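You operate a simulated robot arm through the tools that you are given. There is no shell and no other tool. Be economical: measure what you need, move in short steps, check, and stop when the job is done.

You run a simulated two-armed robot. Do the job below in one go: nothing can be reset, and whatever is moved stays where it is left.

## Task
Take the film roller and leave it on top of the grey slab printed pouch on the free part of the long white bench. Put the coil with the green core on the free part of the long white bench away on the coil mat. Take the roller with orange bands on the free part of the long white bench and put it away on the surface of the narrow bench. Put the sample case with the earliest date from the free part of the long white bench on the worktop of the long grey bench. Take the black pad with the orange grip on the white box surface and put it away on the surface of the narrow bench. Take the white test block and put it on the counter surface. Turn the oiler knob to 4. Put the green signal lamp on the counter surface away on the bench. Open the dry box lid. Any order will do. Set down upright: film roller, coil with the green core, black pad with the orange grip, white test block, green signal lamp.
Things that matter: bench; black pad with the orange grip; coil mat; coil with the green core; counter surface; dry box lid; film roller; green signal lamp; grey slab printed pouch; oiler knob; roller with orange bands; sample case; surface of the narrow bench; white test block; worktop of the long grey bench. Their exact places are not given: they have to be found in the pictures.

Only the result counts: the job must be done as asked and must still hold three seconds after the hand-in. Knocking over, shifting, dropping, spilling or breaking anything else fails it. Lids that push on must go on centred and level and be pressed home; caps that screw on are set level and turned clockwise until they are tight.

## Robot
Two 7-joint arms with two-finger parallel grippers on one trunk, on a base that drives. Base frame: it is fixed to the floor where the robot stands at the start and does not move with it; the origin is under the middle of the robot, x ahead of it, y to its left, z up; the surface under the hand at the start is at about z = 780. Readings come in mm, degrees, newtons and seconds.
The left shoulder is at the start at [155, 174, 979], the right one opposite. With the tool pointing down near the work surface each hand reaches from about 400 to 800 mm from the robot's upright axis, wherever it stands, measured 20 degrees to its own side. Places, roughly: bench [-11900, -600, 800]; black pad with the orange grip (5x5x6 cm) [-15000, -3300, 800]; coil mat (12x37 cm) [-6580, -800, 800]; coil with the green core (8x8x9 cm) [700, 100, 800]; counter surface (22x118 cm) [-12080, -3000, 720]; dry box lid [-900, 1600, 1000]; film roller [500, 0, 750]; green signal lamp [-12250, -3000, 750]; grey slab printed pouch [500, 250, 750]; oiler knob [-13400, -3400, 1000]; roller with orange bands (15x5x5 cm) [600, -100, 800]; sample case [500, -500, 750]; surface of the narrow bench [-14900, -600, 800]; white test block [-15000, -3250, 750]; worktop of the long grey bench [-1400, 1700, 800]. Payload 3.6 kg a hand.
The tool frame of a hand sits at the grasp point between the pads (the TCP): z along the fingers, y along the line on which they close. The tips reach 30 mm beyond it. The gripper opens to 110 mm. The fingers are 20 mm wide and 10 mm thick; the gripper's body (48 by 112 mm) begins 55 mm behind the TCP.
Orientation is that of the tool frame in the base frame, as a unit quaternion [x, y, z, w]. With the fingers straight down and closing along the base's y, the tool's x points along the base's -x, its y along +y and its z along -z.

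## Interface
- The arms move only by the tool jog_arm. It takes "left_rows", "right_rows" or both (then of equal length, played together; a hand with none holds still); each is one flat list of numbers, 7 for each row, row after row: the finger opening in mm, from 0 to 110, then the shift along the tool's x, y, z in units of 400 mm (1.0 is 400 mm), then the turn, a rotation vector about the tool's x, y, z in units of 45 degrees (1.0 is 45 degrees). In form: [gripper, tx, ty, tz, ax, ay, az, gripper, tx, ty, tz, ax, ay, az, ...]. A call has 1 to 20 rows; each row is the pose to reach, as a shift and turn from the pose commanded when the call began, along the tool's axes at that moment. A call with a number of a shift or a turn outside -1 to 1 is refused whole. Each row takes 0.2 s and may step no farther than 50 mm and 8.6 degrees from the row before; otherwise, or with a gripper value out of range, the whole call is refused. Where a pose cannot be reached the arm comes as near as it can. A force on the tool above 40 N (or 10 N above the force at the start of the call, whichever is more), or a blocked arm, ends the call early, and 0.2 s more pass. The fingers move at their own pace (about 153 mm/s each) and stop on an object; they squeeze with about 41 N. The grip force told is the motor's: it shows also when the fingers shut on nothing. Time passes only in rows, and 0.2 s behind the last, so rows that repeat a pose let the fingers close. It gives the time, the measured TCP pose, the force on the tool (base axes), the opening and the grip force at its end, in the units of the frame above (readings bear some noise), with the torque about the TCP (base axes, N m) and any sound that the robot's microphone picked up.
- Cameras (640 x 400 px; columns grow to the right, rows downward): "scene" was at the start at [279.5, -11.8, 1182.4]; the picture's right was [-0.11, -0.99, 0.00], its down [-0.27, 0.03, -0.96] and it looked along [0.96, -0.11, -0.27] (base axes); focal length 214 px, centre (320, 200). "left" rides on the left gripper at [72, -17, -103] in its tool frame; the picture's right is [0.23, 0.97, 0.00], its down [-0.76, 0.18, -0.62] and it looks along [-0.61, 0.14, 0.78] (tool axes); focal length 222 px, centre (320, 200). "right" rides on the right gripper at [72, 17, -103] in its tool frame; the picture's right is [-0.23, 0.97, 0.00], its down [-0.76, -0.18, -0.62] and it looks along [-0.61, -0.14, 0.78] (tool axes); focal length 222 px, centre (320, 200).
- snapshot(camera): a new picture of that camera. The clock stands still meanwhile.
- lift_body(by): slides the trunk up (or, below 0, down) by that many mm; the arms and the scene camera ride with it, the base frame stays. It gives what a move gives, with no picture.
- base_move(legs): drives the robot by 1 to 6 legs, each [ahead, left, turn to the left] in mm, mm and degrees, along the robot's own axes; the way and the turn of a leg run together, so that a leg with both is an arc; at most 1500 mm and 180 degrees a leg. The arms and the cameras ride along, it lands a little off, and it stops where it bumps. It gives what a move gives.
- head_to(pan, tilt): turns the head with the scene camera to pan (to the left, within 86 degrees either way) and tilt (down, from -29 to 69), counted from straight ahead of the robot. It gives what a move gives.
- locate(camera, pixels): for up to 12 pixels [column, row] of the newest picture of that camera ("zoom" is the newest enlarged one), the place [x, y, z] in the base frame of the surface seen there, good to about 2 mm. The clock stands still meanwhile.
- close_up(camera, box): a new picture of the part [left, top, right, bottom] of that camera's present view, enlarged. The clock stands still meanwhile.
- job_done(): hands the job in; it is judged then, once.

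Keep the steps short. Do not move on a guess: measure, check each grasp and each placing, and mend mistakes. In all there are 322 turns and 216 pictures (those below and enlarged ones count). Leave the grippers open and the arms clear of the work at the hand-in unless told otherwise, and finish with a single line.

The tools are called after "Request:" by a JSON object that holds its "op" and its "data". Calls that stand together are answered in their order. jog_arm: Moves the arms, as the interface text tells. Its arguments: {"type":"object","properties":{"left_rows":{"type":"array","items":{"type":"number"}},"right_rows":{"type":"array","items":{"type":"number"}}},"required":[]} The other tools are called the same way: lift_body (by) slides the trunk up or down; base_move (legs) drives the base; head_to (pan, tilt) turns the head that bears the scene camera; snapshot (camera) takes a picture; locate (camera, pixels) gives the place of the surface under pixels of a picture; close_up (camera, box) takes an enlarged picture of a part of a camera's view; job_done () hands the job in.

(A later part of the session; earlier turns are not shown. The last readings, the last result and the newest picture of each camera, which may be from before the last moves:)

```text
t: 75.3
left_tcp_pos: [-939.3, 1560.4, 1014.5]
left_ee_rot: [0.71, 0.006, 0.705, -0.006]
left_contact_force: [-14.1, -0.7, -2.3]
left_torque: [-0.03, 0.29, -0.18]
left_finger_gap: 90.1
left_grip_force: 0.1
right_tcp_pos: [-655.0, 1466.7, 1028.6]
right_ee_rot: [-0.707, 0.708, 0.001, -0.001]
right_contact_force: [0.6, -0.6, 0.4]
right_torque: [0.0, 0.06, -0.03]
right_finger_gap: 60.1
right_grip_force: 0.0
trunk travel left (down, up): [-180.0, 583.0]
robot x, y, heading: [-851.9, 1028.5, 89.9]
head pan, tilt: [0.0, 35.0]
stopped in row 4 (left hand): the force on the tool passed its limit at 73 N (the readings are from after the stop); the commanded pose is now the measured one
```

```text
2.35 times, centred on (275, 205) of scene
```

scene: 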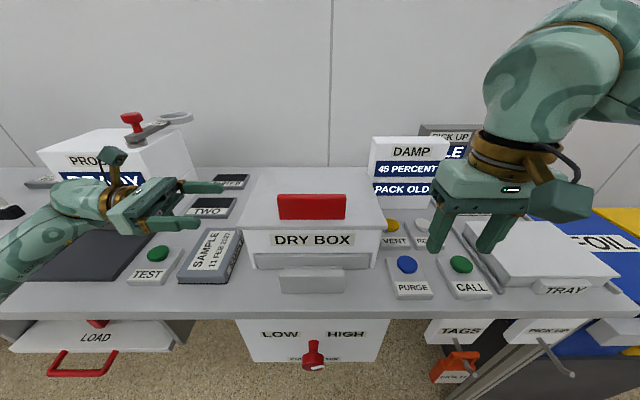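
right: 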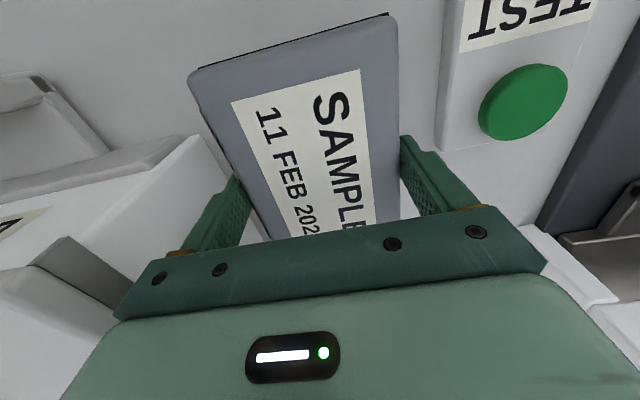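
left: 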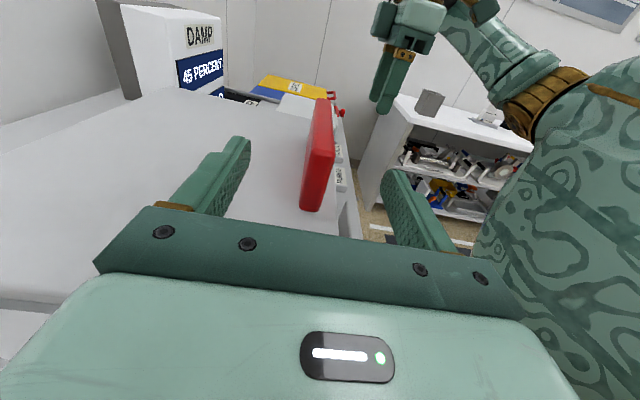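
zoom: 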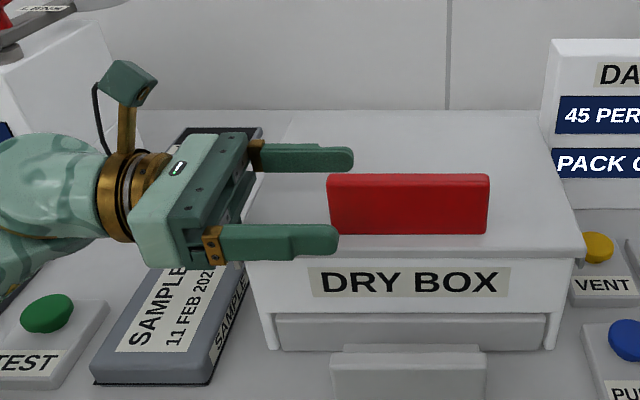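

The gripper body touched the lid's edge. I back off and rise 8 mm, then check that the box has not moved.

Request:
{"op": "jog_arm", "data": {"left_rows": [90, 0, 0, -0.04, 0, 0, 0, 90, 0.022, 0, -0.04, 0, 0, 0]}}

Request:
{"op": "close_up", "data": {"camera": "scene", "box": [150, 120, 400, 290]}}

Request:
{"op": "locate", "data": {"camera": "zoom", "pixels": [[340, 205], [485, 180], [335, 185], [485, 225], [400, 260], [170, 330], [270, 290]]}}

```text
t: 75.9
left_tcp_pos: [-953.5, 1559.6, 1022.2]
left_ee_rot: [0.709, 0.005, 0.705, -0.005]
left_contact_force: [-0.8, -0.3, 0.5]
left_torque: [0.0, 0.01, 0.0]
left_finger_gap: 90.0
left_grip_force: 0.0
right_tcp_pos: [-655.0, 1464.2, 1027.8]
right_ee_rot: [-0.706, 0.708, 0.001, 0.0]
right_contact_force: [-0.4, 0.1, 0.2]
right_torque: [0.04, -0.02, -0.03]
right_finger_gap: 59.8
right_grip_force: 0.0
trunk travel left (down, up): [-180.0, 583.0]
robot x, y, heading: [-851.8, 1032.5, 89.9]
head pan, tilt: [0.0, 35.0]
```

```text
2.35 times, centred on (275, 205) of scene
```

zoom: 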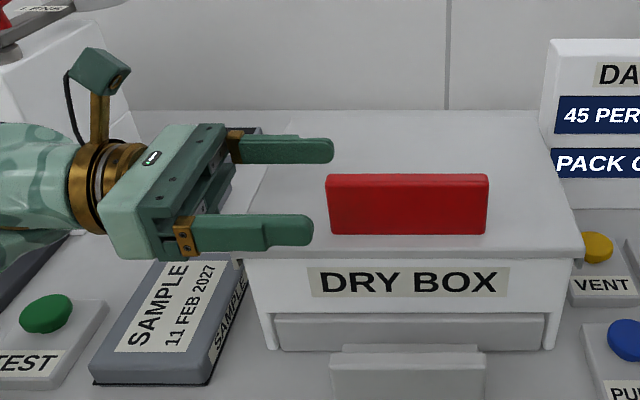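

```text
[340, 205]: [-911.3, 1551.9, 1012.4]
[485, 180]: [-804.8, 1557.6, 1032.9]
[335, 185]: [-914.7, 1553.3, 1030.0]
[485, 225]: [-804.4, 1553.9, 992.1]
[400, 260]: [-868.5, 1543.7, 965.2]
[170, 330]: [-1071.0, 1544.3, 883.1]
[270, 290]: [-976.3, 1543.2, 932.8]
```

The box is unmoved. I'll tilt the hand 25° so that the body comes from above-left, then move in over the handle.

Request:
{"op": "jog_arm", "data": {"left_rows": [90, 0.02, 0, 0, 0, -0.14, 0, 90, 0.04, 0, 0, 0, -0.28, 0, 90, 0.04, 0, 0, 0, -0.42, 0, 90, 0.04, 0, 0, 0, -0.556, 0, 90, 0.02, 0, 0.05, 0, -0.556, 0, 90, -0.02, 0, 0.095, 0, -0.556, 0]}}

Request:
{"op": "snapshot", "data": {"camera": "left"}}

Request:
{"op": "close_up", "data": {"camera": "scene", "box": [150, 120, 400, 290]}}

```text
t: 77.3
left_tcp_pos: [-916.2, 1560.4, 1013.9]
left_ee_rot: [0.846, 0.006, 0.534, -0.005]
left_contact_force: [0.0, -0.2, 0.0]
left_torque: [0.0, 0.02, 0.01]
left_finger_gap: 90.0
left_grip_force: 0.1
right_tcp_pos: [-655.8, 1465.6, 1028.2]
right_ee_rot: [-0.707, 0.707, 0.001, 0.0]
right_contact_force: [0.3, 0.3, -0.6]
right_torque: [-0.02, 0.0, -0.04]
right_finger_gap: 60.2
right_grip_force: 0.0
trunk travel left (down, up): [-180.0, 583.0]
robot x, y, heading: [-849.4, 1026.5, 90.0]
head pan, tilt: [0.0, 35.0]
```

```text
154 pictures are left
```

left: 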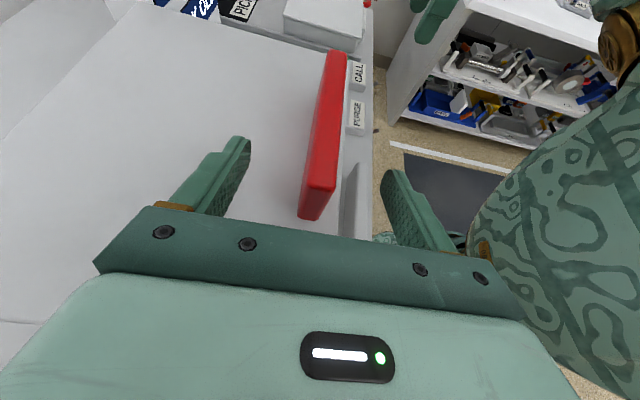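

```text
2.35 times, centred on (275, 205) of scene
```

zoom: 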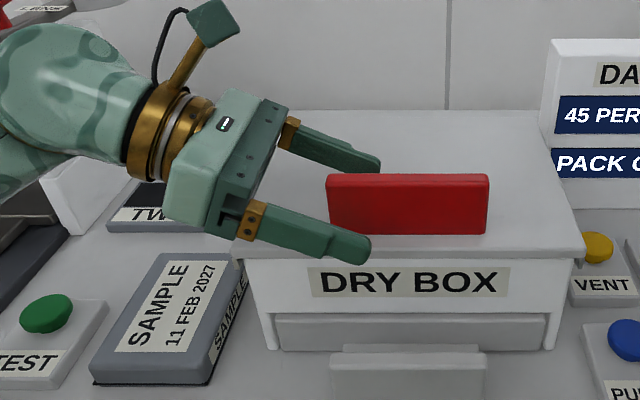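

The fingers straddle the plate. I close on it.

Request:
{"op": "jog_arm", "data": {"left_rows": [0, 0, 0, 0, 0, 0, 0, 0, 0, 0, 0, 0, 0, 0, 0, 0, 0, 0, 0, 0, 0]}}

Request:
{"op": "snapshot", "data": {"camera": "left"}}

```text
t: 78.1
left_tcp_pos: [-915.0, 1560.1, 1014.8]
left_ee_rot: [0.845, 0.006, 0.535, -0.004]
left_contact_force: [-0.2, 10.3, 5.1]
left_torque: [-0.3, 0.49, -1.39]
left_finger_gap: 15.9
left_grip_force: 45.4
right_tcp_pos: [-655.6, 1466.3, 1028.3]
right_ee_rot: [-0.706, 0.708, 0.001, 0.0]
right_contact_force: [-0.1, 0.4, 0.5]
right_torque: [0.01, -0.01, 0.01]
right_finger_gap: 59.9
right_grip_force: 0.1
trunk travel left (down, up): [-180.0, 583.0]
robot x, y, heading: [-851.8, 1030.0, 90.3]
head pan, tilt: [0.0, 35.0]
```

```text
152 pictures are left
```

left: 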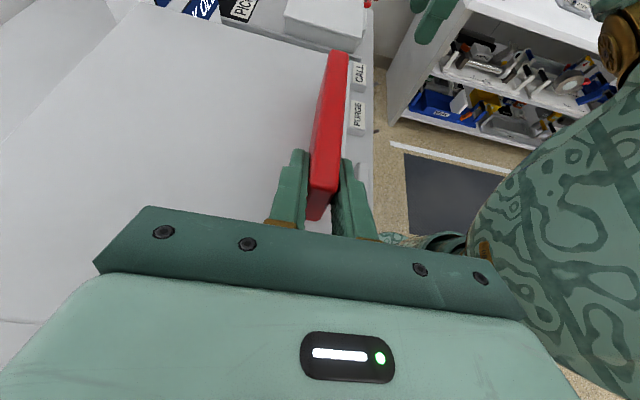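

The handle is gripped, 15.9 mm thick. I try the first 10° of the arc about the presumed back hinge.

Request:
{"op": "jog_arm", "data": {"left_rows": [0, 0.0366, -0.012, -0.0174, -0.0478, 0, -0.1004, 0, 0.072, -0.0275, -0.0343, -0.0956, 0, -0.2009]}}

Request:
{"op": "close_up", "data": {"camera": "scene", "box": [150, 120, 400, 290]}}

```text
t: 78.7
left_tcp_pos: [-914.6, 1573.0, 1044.4]
left_ee_rot: [0.843, 0.054, 0.531, 0.073]
left_contact_force: [2.1, 0.3, -28.9]
left_torque: [0.41, 0.7, -0.12]
left_finger_gap: 16.9
left_grip_force: 45.0
right_tcp_pos: [-655.3, 1467.4, 1028.0]
right_ee_rot: [-0.706, 0.708, 0.001, 0.0]
right_contact_force: [-0.9, -0.4, 0.6]
right_torque: [0.0, 0.01, -0.01]
right_finger_gap: 59.7
right_grip_force: 0.1
trunk travel left (down, up): [-180.0, 583.0]
robot x, y, heading: [-852.6, 1029.7, 90.0]
head pan, tilt: [0.0, 35.0]
```

```text
2.35 times, centred on (275, 205) of scene
```

zoom: 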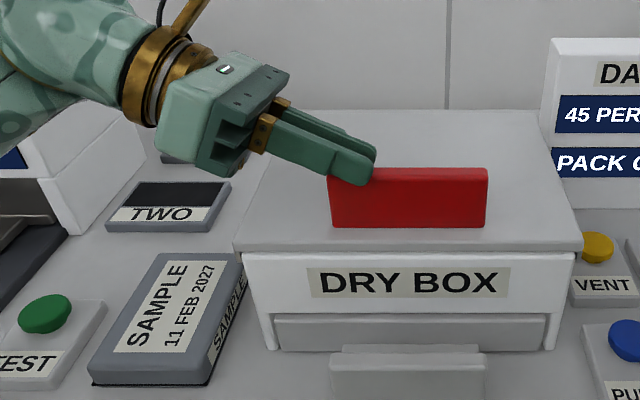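

Request:
{"op": "locate", "data": {"camera": "zoom", "pixels": [[480, 175], [480, 220], [400, 180], [400, 220], [400, 248], [260, 248], [570, 245], [400, 256]]}}

Request:
{"op": "snapshot", "data": {"camera": "left"}}

```text
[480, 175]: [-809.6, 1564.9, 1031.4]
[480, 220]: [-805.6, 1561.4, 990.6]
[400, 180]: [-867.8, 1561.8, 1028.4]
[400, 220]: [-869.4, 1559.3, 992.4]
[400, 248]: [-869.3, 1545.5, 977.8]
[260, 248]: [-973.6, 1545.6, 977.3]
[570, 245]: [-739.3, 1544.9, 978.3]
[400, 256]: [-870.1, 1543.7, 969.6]
```

```text
150 pictures are left
```

left: 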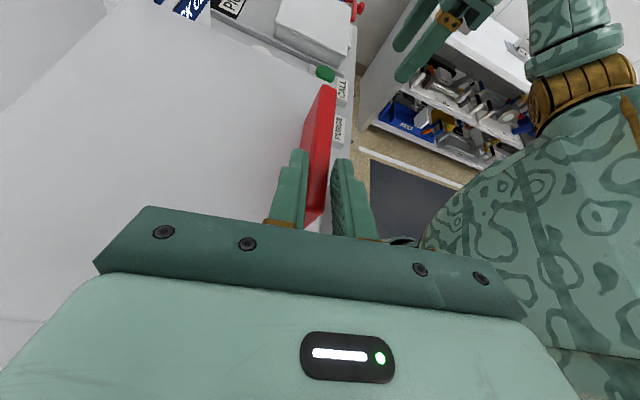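

Request:
{"op": "close_up", "data": {"camera": "scene", "box": [230, 170, 400, 290]}}

Request:
{"op": "locate", "data": {"camera": "zoom", "pixels": [[70, 240], [300, 240], [300, 186], [500, 240], [300, 205], [300, 175], [300, 160], [520, 180], [540, 195], [300, 300]]}}

```text
3.33 times, centred on (315, 230) of scene
```

zoom: 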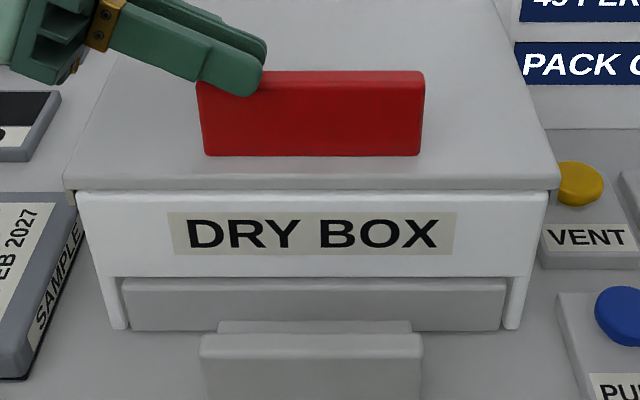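

```text
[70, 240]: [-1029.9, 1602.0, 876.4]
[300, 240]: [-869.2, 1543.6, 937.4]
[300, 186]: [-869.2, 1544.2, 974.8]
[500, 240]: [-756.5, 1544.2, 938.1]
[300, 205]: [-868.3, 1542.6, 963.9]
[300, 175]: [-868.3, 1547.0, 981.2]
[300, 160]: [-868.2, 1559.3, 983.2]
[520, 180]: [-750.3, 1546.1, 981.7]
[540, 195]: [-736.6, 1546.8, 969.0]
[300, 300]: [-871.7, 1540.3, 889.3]
```

The lid slid back about 8 mm while the box stayed put, so it is a sliding lid. I loosen, return the hand to level and regrip.

Request:
{"op": "jog_arm", "data": {"left_rows": [34, 0, 0, 0, 0, 0, 0, 34, 0, 0, 0, 0, 0, 0, 34, -0.031, -0.006, 0.015, 0.0478, 0, 0.1, 34, -0.062, -0.0122, 0.0297, 0.0956, 0, 0.2009, 0, -0.062, -0.0122, 0.0297, 0.0956, 0, 0.2009, 0, -0.062, -0.0122, 0.0297, 0.0956, 0, 0.2009]}}

Request:
{"op": "snapshot", "data": {"camera": "left"}}

```text
t: 80.1
left_tcp_pos: [-915.6, 1571.7, 1020.1]
left_ee_rot: [0.845, 0.005, 0.535, -0.005]
left_contact_force: [0.4, 1.0, 7.9]
left_torque: [-0.4, -0.14, -1.47]
left_finger_gap: 16.2
left_grip_force: 44.9
right_tcp_pos: [-655.7, 1464.7, 1029.2]
right_ee_rot: [-0.706, 0.708, 0.001, 0.0]
right_contact_force: [0.5, -0.7, 0.1]
right_torque: [0.03, -0.01, -0.02]
right_finger_gap: 60.0
right_grip_force: 0.0
trunk travel left (down, up): [-180.0, 583.0]
robot x, y, heading: [-850.2, 1027.6, 89.8]
head pan, tilt: [0.0, 35.0]
```

```text
148 pictures are left
```

left: 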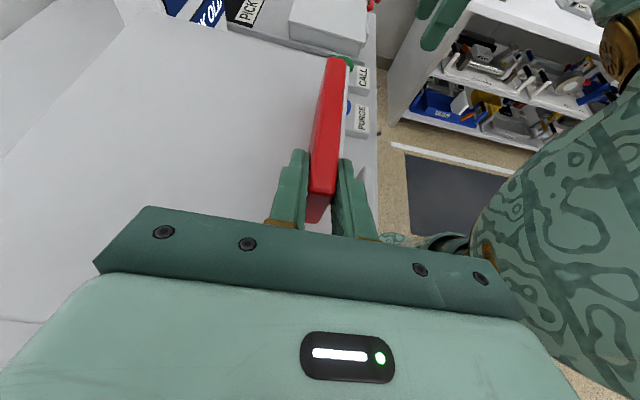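

I slide it back (+y) 60 mm in small steps.

Request:
{"op": "jog_arm", "data": {"left_rows": [0, 0, -0.0375, 0, 0, 0, 0, 0, 0, -0.075, 0, 0, 0, 0, 0, 0, -0.1125, 0, 0, 0, 0, 0, 0, -0.15, 0, 0, 0, 0]}}

Request:
{"op": "close_up", "data": {"camera": "scene", "box": [200, 100, 420, 280]}}

```text
t: 81.1
left_tcp_pos: [-915.1, 1632.0, 1019.9]
left_ee_rot: [0.844, 0.005, 0.536, -0.004]
left_contact_force: [7.2, -0.3, 9.2]
left_torque: [-0.52, -1.03, -1.4]
left_finger_gap: 15.8
left_grip_force: 45.2
right_tcp_pos: [-653.9, 1464.2, 1028.9]
right_ee_rot: [-0.706, 0.708, 0.001, 0.0]
right_contact_force: [0.1, -0.3, 0.3]
right_torque: [0.03, 0.0, 0.0]
right_finger_gap: 59.9
right_grip_force: 0.1
trunk travel left (down, up): [-180.0, 583.0]
robot x, y, heading: [-847.5, 1031.0, 90.0]
head pan, tilt: [0.0, 35.0]
```

```text
2.22 times, centred on (310, 190) of scene
```

zoom: 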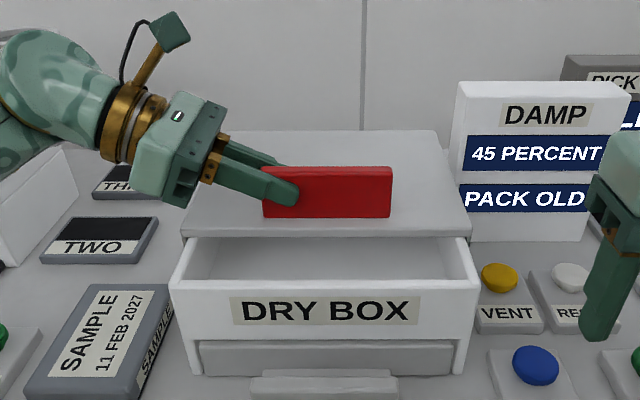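

It slides open. I continue 90 mm more.

Request:
{"op": "jog_arm", "data": {"left_rows": [0, 0, -0.0375, 0, 0, 0, 0, 0, 0, -0.075, 0, 0, 0, 0, 0, 0, -0.1125, 0, 0, 0, 0, 0, 0, -0.15, 0, 0, 0, 0, 0, 0, -0.1875, 0, 0, 0, 0, 0, 0, -0.225, 0, 0, 0, 0]}}

Request:
{"op": "close_up", "data": {"camera": "scene", "box": [200, 100, 420, 280]}}

```text
t: 82.5
left_tcp_pos: [-915.8, 1720.2, 1018.5]
left_ee_rot: [0.845, 0.004, 0.535, -0.002]
left_contact_force: [13.3, 0.6, 5.5]
left_torque: [-0.38, -0.52, -1.38]
left_finger_gap: 16.1
left_grip_force: 45.3
right_tcp_pos: [-653.6, 1464.7, 1027.7]
right_ee_rot: [-0.706, 0.708, 0.002, 0.0]
right_contact_force: [-0.3, -0.5, 0.2]
right_torque: [0.03, -0.01, 0.0]
right_finger_gap: 60.2
right_grip_force: 0.1
trunk travel left (down, up): [-180.0, 583.0]
robot x, y, heading: [-845.7, 1028.4, 90.1]
head pan, tilt: [0.0, 35.0]
```

```text
2.22 times, centred on (310, 190) of scene
```

zoom: 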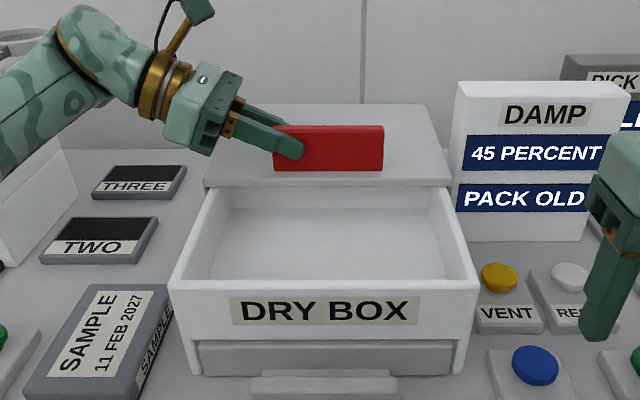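

Request:
{"op": "jog_arm", "data": {"left_rows": [0, 0, -0.03, 0, 0, 0, 0, 0, 0, -0.06, 0, 0, 0, 0, 0, 0, -0.09, 0, 0, 0, 0, 0, 0, -0.12, 0, 0, 0, 0, 0, 0, -0.15, 0, 0, 0, 0]}}

Request:
{"op": "close_up", "data": {"camera": "scene", "box": [200, 100, 420, 280]}}

```text
t: 83.7
left_tcp_pos: [-916.8, 1752.6, 1020.3]
left_ee_rot: [0.847, 0.006, 0.532, -0.003]
left_contact_force: [17.1, -1.9, -15.1]
left_torque: [0.15, 0.24, -1.31]
left_finger_gap: 15.8
left_grip_force: 45.5
left hand out of reach, approached as far as the arm can: row 3, 4, 5
right_tcp_pos: [-653.0, 1466.9, 1025.2]
right_ee_rot: [-0.706, 0.708, 0.001, -0.001]
right_contact_force: [-0.6, 0.7, 0.1]
right_torque: [-0.03, -0.02, -0.02]
right_finger_gap: 60.2
right_grip_force: 0.1
trunk travel left (down, up): [-180.0, 583.0]
robot x, y, heading: [-850.9, 1026.3, 90.0]
head pan, tilt: [0.0, 35.0]
```

```text
2.22 times, centred on (310, 190) of scene
```

zoom: 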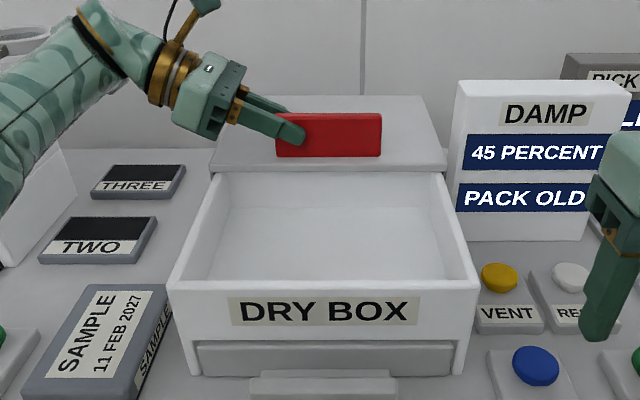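

The arm's reach has ended. I drive the base 40 mm ahead to feel for the end stop.

Request:
{"op": "base_move", "data": {"legs": [[40, 0, 0]]}}

Request:
{"op": "close_up", "data": {"camera": "scene", "box": [200, 100, 420, 280]}}

Request:
{"op": "locate", "data": {"camera": "zoom", "pixels": [[330, 160], [330, 145], [330, 168], [330, 178], [330, 200], [240, 150], [430, 150]]}}

```text
t: 84.6
left_tcp_pos: [-915.9, 1780.8, 1020.5]
left_ee_rot: [0.846, 0.002, 0.533, 0.005]
left_contact_force: [2.9, -1.3, -7.3]
left_torque: [1.14, -1.01, 0.56]
left_finger_gap: 15.9
left_grip_force: 45.4
right_tcp_pos: [-655.4, 1497.3, 1028.2]
right_ee_rot: [-0.706, 0.708, 0.001, -0.001]
right_contact_force: [0.6, 0.4, 0.2]
right_torque: [0.0, 0.0, 0.0]
right_finger_gap: 60.3
right_grip_force: 0.0
trunk travel left (down, up): [-180.0, 583.0]
robot x, y, heading: [-847.9, 1062.7, 89.9]
head pan, tilt: [0.0, 35.0]
stopped in leg 1: the force on the tool passed its limit at 96 N (the readings are from after the stop); the commanded pose is now the measured one
```

```text
2.22 times, centred on (310, 190) of scene
```

zoom: 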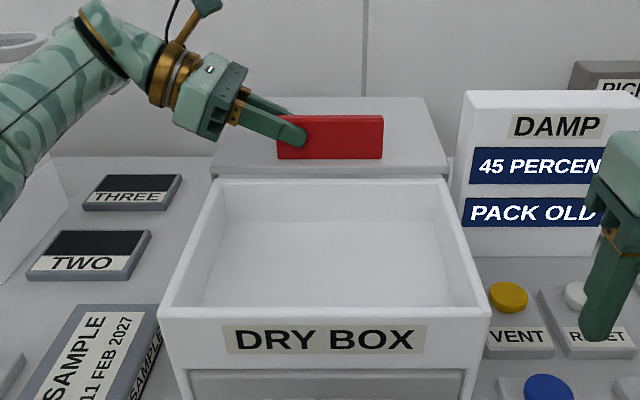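

```text
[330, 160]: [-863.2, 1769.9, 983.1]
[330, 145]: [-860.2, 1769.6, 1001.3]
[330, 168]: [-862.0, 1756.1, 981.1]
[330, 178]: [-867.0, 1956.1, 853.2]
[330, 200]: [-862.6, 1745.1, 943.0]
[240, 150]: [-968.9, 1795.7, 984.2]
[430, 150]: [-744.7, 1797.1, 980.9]
```

The end stop is reached and the lid is fully open. I release and withdraw along the finger axis.

Request:
{"op": "jog_arm", "data": {"left_rows": [40, 0, 0, 0, 0, 0, 0, 40, 0, 0, 0, 0, 0, 0, 40, 0, 0, -0.08, 0, 0, 0, 40, 0.03, 0, -0.18, 0, 0, 0, 40, 0.06, 0.08, -0.28, 0, 0, 0, 40, 0.06, 0.18, -0.34, 0, 0, 0]}}

Request:
{"op": "snapshot", "data": {"camera": "scene"}}

```text
refused: row 5 steps farther than a row can; nothing moved
```

```text
143 pictures are left
```

scene: 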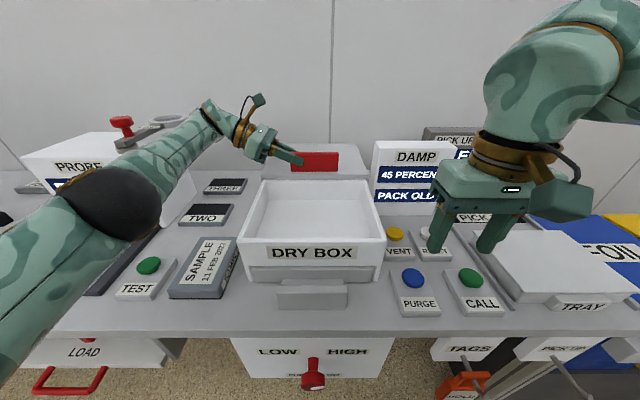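

Request:
{"op": "jog_arm", "data": {"left_rows": [40, 0, 0, 0, 0, 0, 0, 40, 0, 0, 0, 0, 0, 0, 40, 0.06, 0, -0.028, 0, 0, 0, 40, 0.12, 0, -0.055, 0, 0, 0, 40, 0.169, 0, -0.081, 0, 0, 0]}}

Request:
{"op": "snapshot", "data": {"camera": "scene"}}

```text
t: 85.8
left_tcp_pos: [-917.7, 1771.8, 1089.0]
left_ee_rot: [0.846, 0.004, 0.534, 0.005]
left_contact_force: [-0.3, -0.7, -0.8]
left_torque: [0.02, -0.01, 0.0]
left_finger_gap: 40.0
left_grip_force: 0.0
left hand out of reach, approached as far as the arm can: row 3, 4, 5
right_tcp_pos: [-656.2, 1497.2, 1029.0]
right_ee_rot: [-0.706, 0.708, 0.0, 0.0]
right_contact_force: [0.5, 0.1, -0.1]
right_torque: [-0.02, 0.05, 0.0]
right_finger_gap: 59.9
right_grip_force: 0.0
trunk travel left (down, up): [-180.0, 583.0]
robot x, y, heading: [-850.6, 1058.5, 90.0]
head pan, tilt: [0.0, 35.0]
```

```text
142 pictures are left
```

scene: 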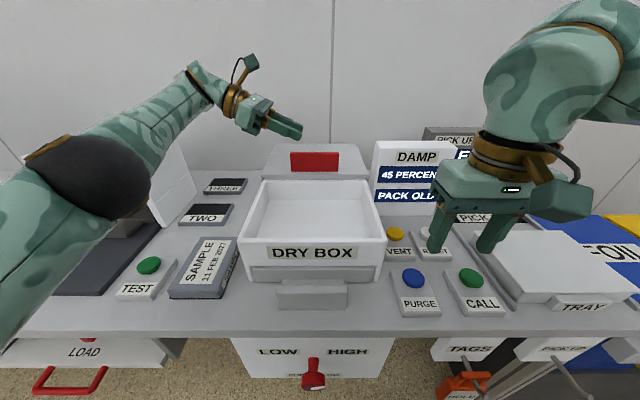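

The lid is open and the hand is clear. I back the base off, then retract and restore the left hand to the default orientation.

Request:
{"op": "base_move", "data": {"legs": [[-550, 0, 0]]}}

Request:
{"op": "jog_arm", "data": {"left_rows": [60, 0, 0.1, 0, 0, 0.1, 0, 60, 0, 0.2, 0, 0, 0.2, 0, 60, 0, 0.3, 0, 0, 0.3, 0, 60, 0, 0.4, 0, 0, 0.4, 0, 60, 0, 0.5, 0, 0, 0.48, 0, 60, 0, 0.6, 0, 0, 0.556, 0, 60, 0, 0.68, 0, 0, 0.556, 0]}}

Request:
{"op": "jog_arm", "data": {"left_rows": [90, 0, 0, 0, -0.096, -0.096, 0.096, 90, 0, 0, 0, -0.193, -0.193, 0.193, 90, 0, 0, 0, -0.29, -0.29, 0.29, 90, 0, 0, 0, -0.385, -0.385, 0.385, 90, 0, 0, 0, -0.481, -0.481, 0.481, 90, 0, 0, 0, -0.577, -0.577, 0.577, 90, 0, 0, 0, -0.674, -0.674, 0.674, 90, 0, 0, 0, -0.77, -0.77, 0.77]}}

Request:
{"op": "jog_arm", "data": {"left_rows": [90, 0, 0, 0, -0.096, -0.096, 0.096, 90, 0, 0, 0, -0.193, -0.193, 0.193, 90, 0, 0, 0, -0.29, -0.29, 0.29, 90, 0, 0, 0, -0.385, -0.385, 0.385, 90, 0, 0, 0, -0.481, -0.481, 0.481, 90, 0, 0, 0, -0.577, -0.577, 0.577, 90, 0, 0, 0, -0.674, -0.674, 0.674, 90, 0, 0, 0, -0.77, -0.77, 0.77]}}

```text
t: 89.0
left_tcp_pos: [-915.8, 1211.9, 1089.9]
left_ee_rot: [0.845, 0.002, 0.535, 0.005]
left_contact_force: [0.0, -0.1, 0.3]
left_torque: [-0.03, 0.01, 0.02]
left_finger_gap: 39.7
left_grip_force: 0.0
right_tcp_pos: [-654.3, 937.0, 1027.3]
right_ee_rot: [-0.704, 0.711, 0.001, -0.001]
right_contact_force: [0.5, -0.3, 0.1]
right_torque: [-0.01, 0.0, 0.02]
right_finger_gap: 60.0
right_grip_force: 0.1
trunk travel left (down, up): [-180.0, 583.0]
robot x, y, heading: [-848.0, 502.0, 89.9]
head pan, tilt: [0.0, 35.0]
```

```text
t: 90.6
left_tcp_pos: [-989.1, 1210.7, 1124.7]
left_ee_rot: [0.709, 0.003, 0.705, 0.005]
left_contact_force: [-0.5, 0.0, 0.8]
left_torque: [0.01, -0.04, 0.02]
left_finger_gap: 60.3
left_grip_force: 0.0
left hand out of reach, approached as far as the arm can: row 1, 2, 3, 4, 5, 6, 7
right_tcp_pos: [-655.0, 937.5, 1028.1]
right_ee_rot: [-0.704, 0.71, 0.001, 0.0]
right_contact_force: [-0.9, -0.6, 0.3]
right_torque: [0.04, -0.01, 0.0]
right_finger_gap: 59.9
right_grip_force: 0.1
trunk travel left (down, up): [-180.0, 583.0]
robot x, y, heading: [-850.3, 503.1, 89.9]
head pan, tilt: [0.0, 35.0]
```

```text
t: 92.4
left_tcp_pos: [-974.1, 1132.1, 1118.7]
left_ee_rot: [0.818, -0.375, 0.436, 0.005]
left_contact_force: [-0.7, 0.6, 0.5]
left_torque: [0.02, 0.03, -0.01]
left_finger_gap: 90.1
left_grip_force: 0.0
left hand out of reach, approached as far as the arm can: row 1, 2, 3, 4, 5, 6, 7, 8
right_tcp_pos: [-655.9, 938.2, 1027.7]
right_ee_rot: [-0.706, 0.709, 0.0, 0.0]
right_contact_force: [-0.8, 0.7, 0.5]
right_torque: [-0.01, -0.02, -0.04]
right_finger_gap: 60.2
right_grip_force: 0.0
trunk travel left (down, up): [-180.0, 583.0]
robot x, y, heading: [-848.0, 504.9, 89.8]
head pan, tilt: [0.0, 35.0]
```

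```text
t: 94.2
left_tcp_pos: [-982.1, 1086.2, 1091.1]
left_ee_rot: [0.738, -0.673, 0.037, -0.009]
left_contact_force: [0.6, 0.0, 0.0]
left_torque: [0.03, 0.04, -0.02]
left_finger_gap: 89.8
left_grip_force: 0.1
left hand out of reach, approached as far as the arm can: row 1, 2, 3, 4, 5, 6, 7, 8
right_tcp_pos: [-652.1, 935.0, 1029.0]
right_ee_rot: [-0.704, 0.71, 0.003, 0.0]
right_contact_force: [0.8, -0.8, -0.1]
right_torque: [0.02, 0.06, 0.02]
right_finger_gap: 60.0
right_grip_force: 0.1
trunk travel left (down, up): [-180.0, 583.0]
robot x, y, heading: [-848.6, 498.4, 90.0]
head pan, tilt: [0.0, 35.0]
```

Nearly restored. I level it and pull it in.

Request:
{"op": "jog_arm", "data": {"left_rows": [90, 0.08, 0.04, 0.05, -0.028, -0.017, 0.04, 90, 0.16, 0.08, 0.1, -0.056, -0.034, 0.08, 90, 0.24, 0.12, 0.15, -0.083, -0.05, 0.117, 90, 0.325, 0.15, 0.2, -0.083, -0.05, 0.117, 90, 0.325, 0.15, 0.2, -0.083, -0.05, 0.117]}}

Request:
{"op": "base_move", "data": {"legs": [[-200, 0, 0], [0, 0, -90]]}}

Request:
{"op": "head_to", "data": {"pan": 0, "tilt": 30}}

Request:
{"op": "snapshot", "data": {"camera": "scene"}}

```text
t: 95.4
left_tcp_pos: [-1025.6, 948.2, 1011.9]
left_ee_rot: [0.708, -0.706, 0.002, 0.001]
left_contact_force: [-1.0, 0.2, 0.1]
left_torque: [0.01, -0.03, 0.01]
left_finger_gap: 90.0
left_grip_force: 0.0
right_tcp_pos: [-654.8, 936.5, 1027.6]
right_ee_rot: [-0.704, 0.71, 0.001, -0.001]
right_contact_force: [-0.7, -0.3, -0.4]
right_torque: [-0.01, 0.0, -0.01]
right_finger_gap: 60.2
right_grip_force: 0.0
trunk travel left (down, up): [-180.0, 583.0]
robot x, y, heading: [-852.1, 499.4, 89.8]
head pan, tilt: [0.0, 35.0]
```

```text
t: 100.8
left_tcp_pos: [-401.6, 469.0, 1012.0]
left_ee_rot: [0.003, 1.0, 0.0, -0.002]
left_contact_force: [0.4, -0.4, 0.2]
left_torque: [0.01, -0.02, -0.01]
left_finger_gap: 89.7
left_grip_force: 0.0
right_tcp_pos: [-416.2, 98.9, 1028.8]
right_ee_rot: [0.007, 1.0, 0.0, 0.001]
right_contact_force: [0.7, 0.0, 0.4]
right_torque: [0.01, -0.03, -0.02]
right_finger_gap: 59.8
right_grip_force: 0.0
trunk travel left (down, up): [-180.0, 583.0]
robot x, y, heading: [-852.7, 295.7, -0.6]
head pan, tilt: [0.0, 35.0]
```

```text
t: 101.5
left_tcp_pos: [-402.3, 469.0, 1011.4]
left_ee_rot: [0.003, 1.0, -0.001, -0.002]
left_contact_force: [-0.2, 0.1, 0.3]
left_torque: [-0.03, 0.0, -0.02]
left_finger_gap: 90.1
left_grip_force: 0.1
right_tcp_pos: [-415.8, 99.9, 1028.3]
right_ee_rot: [0.007, 1.0, 0.001, 0.001]
right_contact_force: [0.0, -0.1, 0.7]
right_torque: [0.02, 0.02, 0.04]
right_finger_gap: 60.0
right_grip_force: 0.2
trunk travel left (down, up): [-180.0, 583.0]
robot x, y, heading: [-850.1, 297.2, -0.7]
head pan, tilt: [0.0, 30.0]
```

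```text
141 pictures are left
```

scene: 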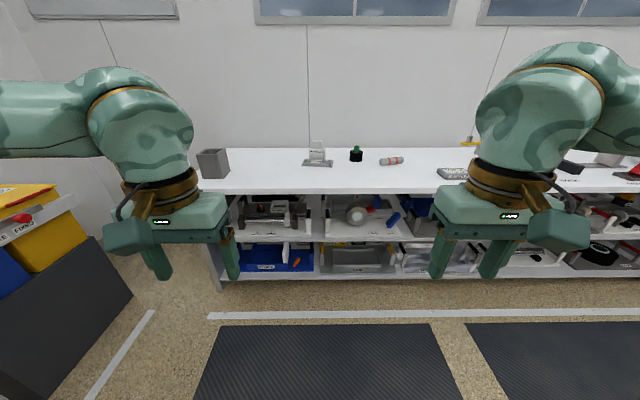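

I drive back to the bench, to about x=50, y=−60.

Request:
{"op": "base_move", "data": {"legs": [[0, -357, 0.6], [700, 0, 0], [200, 0, 0]]}}

Request:
{"op": "head_to", "data": {"pan": 0, "tilt": 48}}

Request:
{"op": "snapshot", "data": {"camera": "scene"}}

```text
t: 108.4
left_tcp_pos: [495.7, 128.0, 1012.0]
left_ee_rot: [-0.004, 1.0, -0.001, -0.002]
left_contact_force: [-1.0, 0.0, -0.7]
left_torque: [-0.02, -0.01, 0.01]
left_finger_gap: 89.9
left_grip_force: 0.0
right_tcp_pos: [486.0, -242.9, 1026.4]
right_ee_rot: [0.0, 1.0, 0.002, 0.0]
right_contact_force: [0.4, -0.7, 0.7]
right_torque: [-0.01, 0.01, 0.02]
right_finger_gap: 60.0
right_grip_force: 0.0
trunk travel left (down, up): [-180.0, 583.0]
robot x, y, heading: [45.1, -50.9, 0.3]
head pan, tilt: [0.0, 30.0]
```

```text
t: 109.2
left_tcp_pos: [494.0, 126.7, 1012.8]
left_ee_rot: [-0.004, 1.0, 0.0, -0.003]
left_contact_force: [0.3, 0.1, 0.5]
left_torque: [-0.01, 0.01, 0.02]
left_finger_gap: 90.0
left_grip_force: 0.0
right_tcp_pos: [484.9, -244.5, 1028.8]
right_ee_rot: [0.0, 1.0, 0.001, 0.0]
right_contact_force: [0.3, -0.6, 0.4]
right_torque: [0.0, 0.01, 0.03]
right_finger_gap: 59.9
right_grip_force: 0.0
trunk travel left (down, up): [-180.0, 583.0]
robot x, y, heading: [48.3, -50.2, 0.4]
head pan, tilt: [0.0, 48.0]
```

```text
140 pictures are left
```

scene: 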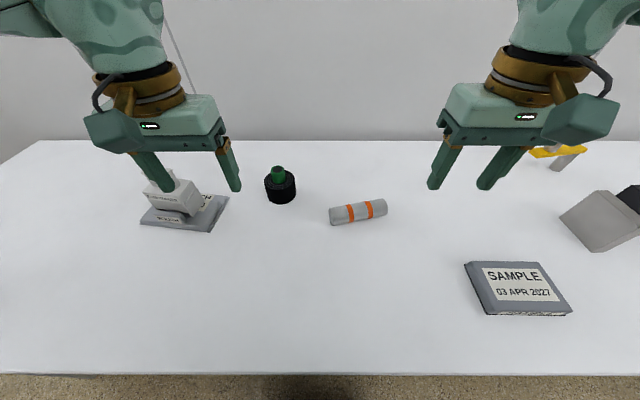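

Request:
{"op": "close_up", "data": {"camera": "scene", "box": [250, 150, 410, 240]}}

Request:
{"op": "locate", "data": {"camera": "zoom", "pixels": [[112, 68], [90, 75], [135, 75], [112, 90], [60, 120], [180, 115], [122, 200], [340, 230], [325, 270], [540, 210], [430, 235], [440, 260]]}}

```text
4.00 times, centred on (330, 195) of scene
```

zoom: 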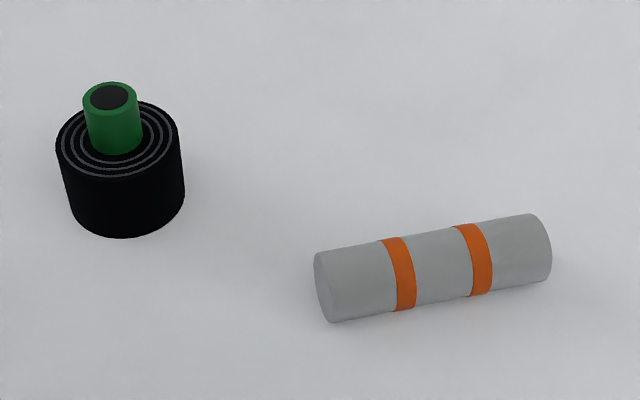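

```text
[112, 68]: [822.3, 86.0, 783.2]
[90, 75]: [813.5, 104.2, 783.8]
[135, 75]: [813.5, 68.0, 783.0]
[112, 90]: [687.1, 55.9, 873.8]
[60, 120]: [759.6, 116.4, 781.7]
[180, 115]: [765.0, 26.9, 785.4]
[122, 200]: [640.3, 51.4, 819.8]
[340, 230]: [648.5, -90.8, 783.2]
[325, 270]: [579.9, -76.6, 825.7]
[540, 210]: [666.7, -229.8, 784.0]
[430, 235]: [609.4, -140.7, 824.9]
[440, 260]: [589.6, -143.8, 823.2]
```

Request:
{"op": "locate", "data": {"camera": "zoom", "pixels": [[86, 98], [136, 98], [110, 114], [110, 84], [112, 172], [60, 140], [178, 135], [320, 258], [545, 222], [430, 230], [400, 248], [480, 232]]}}

Request:
{"op": "snapshot", "data": {"camera": "left"}}

Request:
{"op": "snapshot", "data": {"camera": "right"}}

```text
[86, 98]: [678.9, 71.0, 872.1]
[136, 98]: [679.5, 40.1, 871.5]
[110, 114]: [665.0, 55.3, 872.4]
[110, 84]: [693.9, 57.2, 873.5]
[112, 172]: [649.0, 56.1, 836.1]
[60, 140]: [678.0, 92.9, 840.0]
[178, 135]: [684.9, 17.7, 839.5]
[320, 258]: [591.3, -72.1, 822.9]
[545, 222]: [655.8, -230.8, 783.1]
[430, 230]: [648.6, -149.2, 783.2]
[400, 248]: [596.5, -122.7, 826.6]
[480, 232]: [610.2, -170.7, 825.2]
```

```text
138 pictures are left
```

left: 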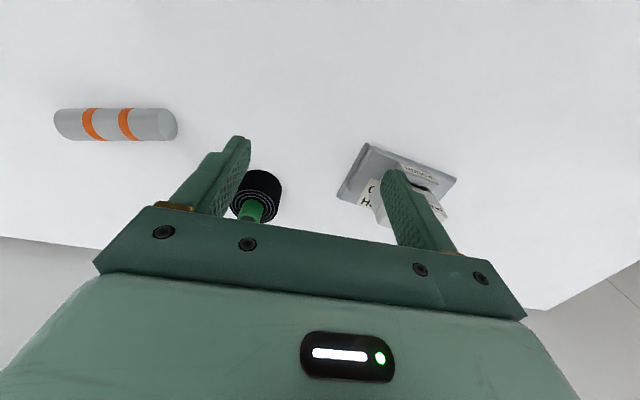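

```text
137 pictures are left
```

right: 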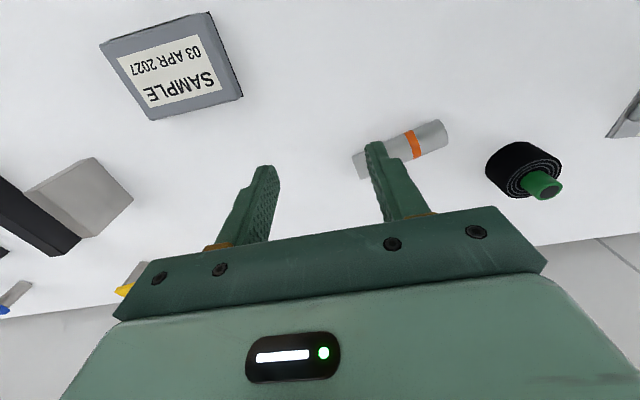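

Coil core centre is (680,56), top 872, about 31 mm in diameter. The left hand goes above it.

Request:
{"op": "jog_arm", "data": {"left_rows": [70, -0.093, -0.0355, 0.041, 0, 0, 0, 70, -0.186, -0.071, 0.082, 0, 0, 0, 70, -0.279, -0.1065, 0.123, 0, 0, 0, 70, -0.372, -0.142, 0.164, 0, 0, 0, 70, -0.465, -0.1775, 0.205, 0, 0, 0]}}

Request:
{"op": "snapshot", "data": {"camera": "left"}}

```text
t: 110.4
left_tcp_pos: [682.6, 57.7, 929.7]
left_ee_rot: [-0.004, 1.0, 0.0, -0.003]
left_contact_force: [-0.3, -0.5, -0.1]
left_torque: [-0.01, 0.05, 0.01]
left_finger_gap: 70.0
left_grip_force: 0.0
right_tcp_pos: [486.9, -244.2, 1027.6]
right_ee_rot: [0.0, 1.0, 0.001, 0.0]
right_contact_force: [-1.2, -0.5, 0.1]
right_torque: [0.02, 0.03, -0.04]
right_finger_gap: 59.9
right_grip_force: 0.0
trunk travel left (down, up): [-180.0, 583.0]
robot x, y, heading: [47.1, -51.4, 0.2]
head pan, tilt: [0.0, 48.0]
```

```text
136 pictures are left
```

left: 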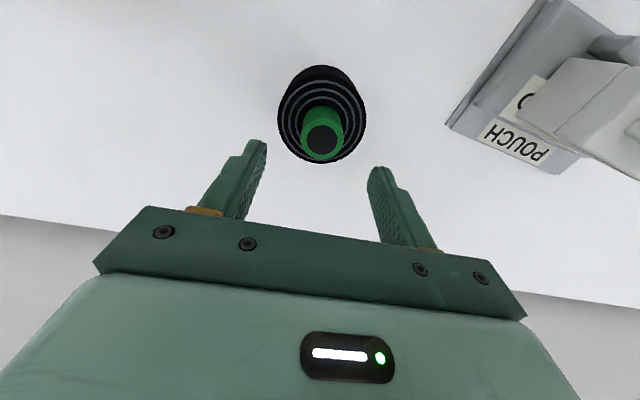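

Request:
{"op": "locate", "data": {"camera": "left", "pixels": [[304, 140], [341, 142], [322, 122], [321, 157], [285, 115], [363, 115]]}}

```text
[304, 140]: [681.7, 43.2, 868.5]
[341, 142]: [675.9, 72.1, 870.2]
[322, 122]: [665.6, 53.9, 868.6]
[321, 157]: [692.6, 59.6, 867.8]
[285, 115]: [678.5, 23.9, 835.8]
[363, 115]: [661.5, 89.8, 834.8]
```

Aligned. I descend to z≈872 and close on the green core.

Request:
{"op": "jog_arm", "data": {"left_rows": [70, 0.007, 0, 0.07, 0, 0, 0, 70, 0.007, 0, 0.143, 0, 0, 0, 0, 0.007, 0, 0.143, 0, 0, 0, 0, 0.007, 0, 0.143, 0, 0, 0, 0, 0.007, 0, 0.143, 0, 0, 0]}}

Request:
{"op": "jog_arm", "data": {"left_rows": [0, 0, 0, -0.1, 0, 0, 0, 0, 0, 0, -0.2, 0, 0, 0, 0, 0, 0, -0.3, 0, 0, 0]}}

Request:
{"op": "snapshot", "data": {"camera": "left"}}

```text
t: 111.6
left_tcp_pos: [677.1, 57.2, 872.4]
left_ee_rot: [-0.004, 1.0, -0.001, -0.003]
left_contact_force: [0.4, 0.5, -0.6]
left_torque: [0.19, -0.14, -0.04]
left_finger_gap: 33.3
left_grip_force: 40.9
right_tcp_pos: [485.2, -243.8, 1027.9]
right_ee_rot: [0.001, 1.0, 0.0, 0.001]
right_contact_force: [0.3, 0.9, 0.6]
right_torque: [0.02, 0.0, 0.01]
right_finger_gap: 60.0
right_grip_force: 0.1
trunk travel left (down, up): [-180.0, 583.0]
robot x, y, heading: [50.1, -50.9, 0.4]
head pan, tilt: [0.0, 48.0]
```

```text
t: 112.4
left_tcp_pos: [677.3, 57.2, 993.1]
left_ee_rot: [-0.004, 1.0, -0.001, -0.002]
left_contact_force: [-0.6, 0.2, -4.9]
left_torque: [-0.02, -0.03, 0.01]
left_finger_gap: 32.9
left_grip_force: 40.7
right_tcp_pos: [485.1, -243.2, 1027.7]
right_ee_rot: [0.0, 1.0, 0.001, 0.0]
right_contact_force: [0.0, 0.8, -0.1]
right_torque: [-0.02, -0.02, 0.0]
right_finger_gap: 60.2
right_grip_force: 0.0
trunk travel left (down, up): [-180.0, 583.0]
robot x, y, heading: [49.0, -49.2, 0.1]
head pan, tilt: [0.0, 48.0]
```

```text
135 pictures are left
```

left: 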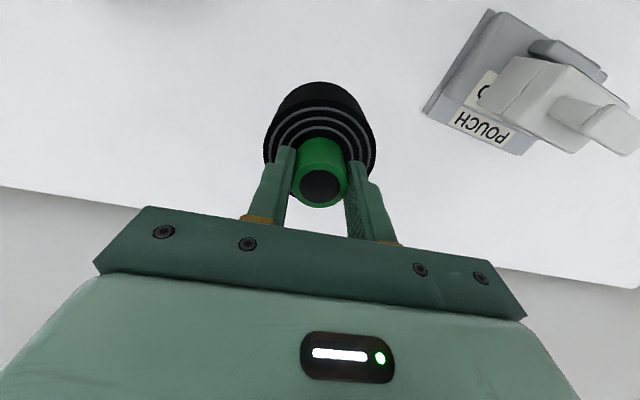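

The coil is held. I retract the left hand while the right hand moves over the roller and yaws, first half.

Request:
{"op": "jog_arm", "data": {"left_rows": [0, 0.078, 0.038, 0, 0, 0, 0, 0, 0.156, 0.076, 0, 0, 0, 0, 0, 0.234, 0.114, 0, 0, 0, 0, 0, 0.312, 0.152, 0, 0, 0, 0, 0, 0.39, 0.19, 0, 0, 0, 0, 0, 0.4675, 0.23, 0, 0, 0, 0], "right_rows": [90, -0.0425, 0.04, 0.0415, 0, 0, 0.16, 90, -0.085, 0.08, 0.083, 0, 0, 0.32, 90, -0.1275, 0.12, 0.1245, 0, 0, 0.48, 90, -0.17, 0.16, 0.166, 0, 0, 0.64, 90, -0.2125, 0.21, 0.2075, 0, 0, 0.8, 90, -0.255, 0.255, 0.245, 0, 0, 0.97]}}

Request:
{"op": "jog_arm", "data": {"right_rows": [90, 0, 0, 0, 0, 0, 0.16, 90, 0, 0, 0, 0, 0, 0.32, 90, 0, 0, 0, 0, 0, 0.48, 90, 0, 0, 0, 0, 0, 0.64, 90, 0, 0, 0, 0, 0, 0.74, 90, 0, 0, 0, 0, 0, 0.74]}}

Request:
{"op": "snapshot", "data": {"camera": "right"}}

```text
t: 113.8
left_tcp_pos: [491.4, 149.3, 993.1]
left_ee_rot: [-0.004, 1.0, -0.001, -0.002]
left_contact_force: [0.8, -0.8, -4.6]
left_torque: [-0.02, 0.01, 0.02]
left_finger_gap: 33.2
left_grip_force: 41.1
right_tcp_pos: [586.7, -139.6, 930.6]
right_ee_rot: [0.373, 0.928, 0.0, 0.0]
right_contact_force: [0.8, 0.2, -0.3]
right_torque: [-0.01, -0.01, -0.02]
right_finger_gap: 89.9
right_grip_force: 0.0
trunk travel left (down, up): [-180.0, 583.0]
robot x, y, heading: [47.9, -50.3, 0.1]
head pan, tilt: [0.0, 48.0]
```

```text
t: 115.2
left_tcp_pos: [491.9, 147.5, 992.2]
left_ee_rot: [-0.005, 1.0, -0.002, -0.004]
left_contact_force: [0.6, -0.4, -4.7]
left_torque: [-0.01, 0.0, -0.01]
left_finger_gap: 33.3
left_grip_force: 41.4
right_tcp_pos: [586.9, -140.7, 929.8]
right_ee_rot: [0.622, 0.783, 0.0, -0.001]
right_contact_force: [-0.8, -0.4, 0.5]
right_torque: [0.03, 0.0, -0.02]
right_finger_gap: 90.1
right_grip_force: 0.1
trunk travel left (down, up): [-180.0, 583.0]
robot x, y, heading: [50.6, -52.4, 0.1]
head pan, tilt: [0.0, 48.0]
```

```text
134 pictures are left
```

right: 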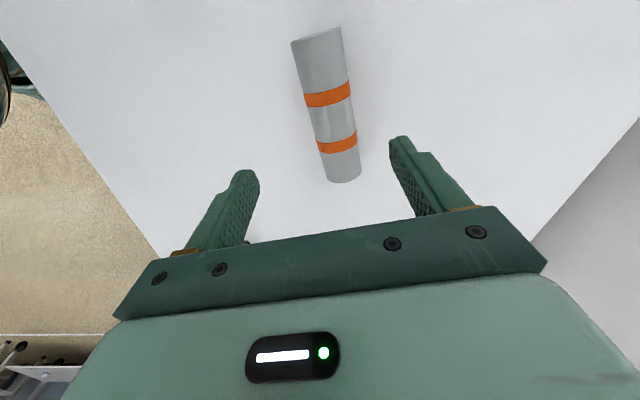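

Request:
{"op": "locate", "data": {"camera": "right", "pixels": [[295, 55], [340, 35], [318, 45], [313, 120], [350, 112], [322, 175], [357, 165], [332, 118], [340, 165]]}}

```text
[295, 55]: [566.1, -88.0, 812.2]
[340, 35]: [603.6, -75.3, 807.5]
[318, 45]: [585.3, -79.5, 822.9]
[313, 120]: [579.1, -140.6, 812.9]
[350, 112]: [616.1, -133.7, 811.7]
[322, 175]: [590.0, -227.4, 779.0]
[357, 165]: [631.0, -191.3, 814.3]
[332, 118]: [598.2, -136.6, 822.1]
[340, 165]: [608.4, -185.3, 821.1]
```

The roller's axis passes near (600,−143). I shift 13 mm and descend to z≈813, then close.

Request:
{"op": "jog_arm", "data": {"right_rows": [90, -0.015, 0.03, 0.1, 0, 0, 0.02, 90, -0.015, 0.03, 0.2, 0, 0, 0.02, 90, -0.015, 0.03, 0.29, 0, 0, 0.02]}}

Request:
{"op": "snapshot", "data": {"camera": "right"}}

```text
t: 116.0
left_tcp_pos: [492.1, 148.4, 992.1]
left_ee_rot: [-0.004, 1.0, -0.002, -0.003]
left_contact_force: [0.3, 1.1, -4.3]
left_torque: [0.0, -0.01, -0.01]
left_finger_gap: 32.9
left_grip_force: 40.9
right_tcp_pos: [601.6, -146.1, 813.8]
right_ee_rot: [0.629, 0.778, 0.0, 0.0]
right_contact_force: [0.6, 0.4, 0.3]
right_torque: [-0.02, -0.03, -0.02]
right_finger_gap: 89.9
right_grip_force: 0.2
trunk travel left (down, up): [-180.0, 583.0]
robot x, y, heading: [46.7, -53.9, 0.2]
head pan, tilt: [0.0, 48.0]
```

```text
133 pictures are left
```

right: 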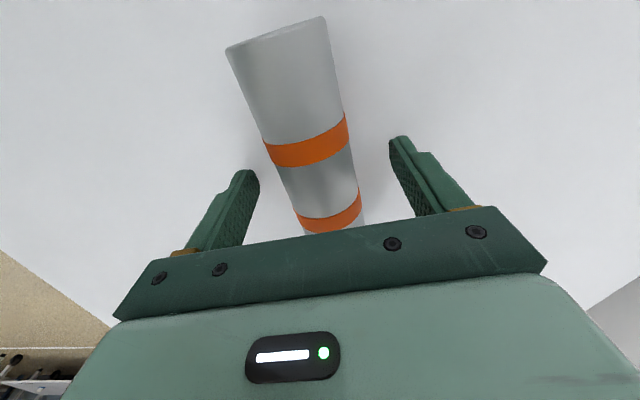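

Request:
{"op": "jog_arm", "data": {"right_rows": [0, 0, 0, 0, 0, 0, 0, 0, 0, 0, 0, 0, 0, 0, 0, 0, 0, 0, 0, 0, 0, 0, 0, 0, -0.12, 0, 0, 0, 0, 0, 0, -0.24, 0, 0, 0, 0, 0, 0, -0.36, 0, 0, 0, 0, 0, 0, -0.45, 0, 0, 0]}}

Request:
{"op": "snapshot", "data": {"camera": "right"}}

```text
t: 117.6
left_tcp_pos: [491.9, 148.6, 993.7]
left_ee_rot: [-0.004, 1.0, -0.002, -0.003]
left_contact_force: [-0.7, 0.3, -4.2]
left_torque: [-0.05, 0.01, -0.01]
left_finger_gap: 33.2
left_grip_force: 40.9
right_tcp_pos: [599.9, -144.6, 994.9]
right_ee_rot: [0.628, 0.779, 0.001, -0.001]
right_contact_force: [0.6, -1.0, -3.3]
right_torque: [-0.02, -0.01, 0.02]
right_finger_gap: 41.6
right_grip_force: 40.8
trunk travel left (down, up): [-180.0, 583.0]
robot x, y, heading: [45.3, -53.4, 0.5]
head pan, tilt: [0.0, 48.0]
```

```text
132 pictures are left
```

right: 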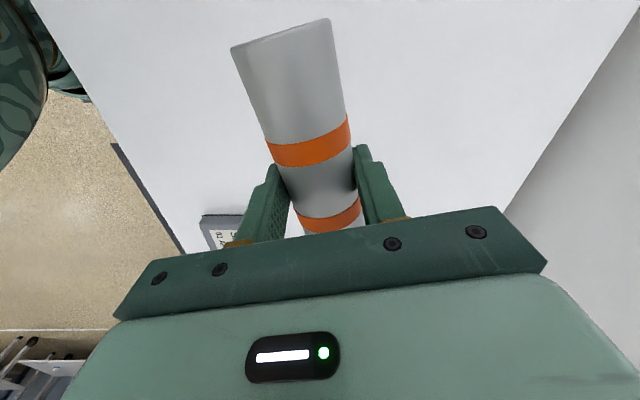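

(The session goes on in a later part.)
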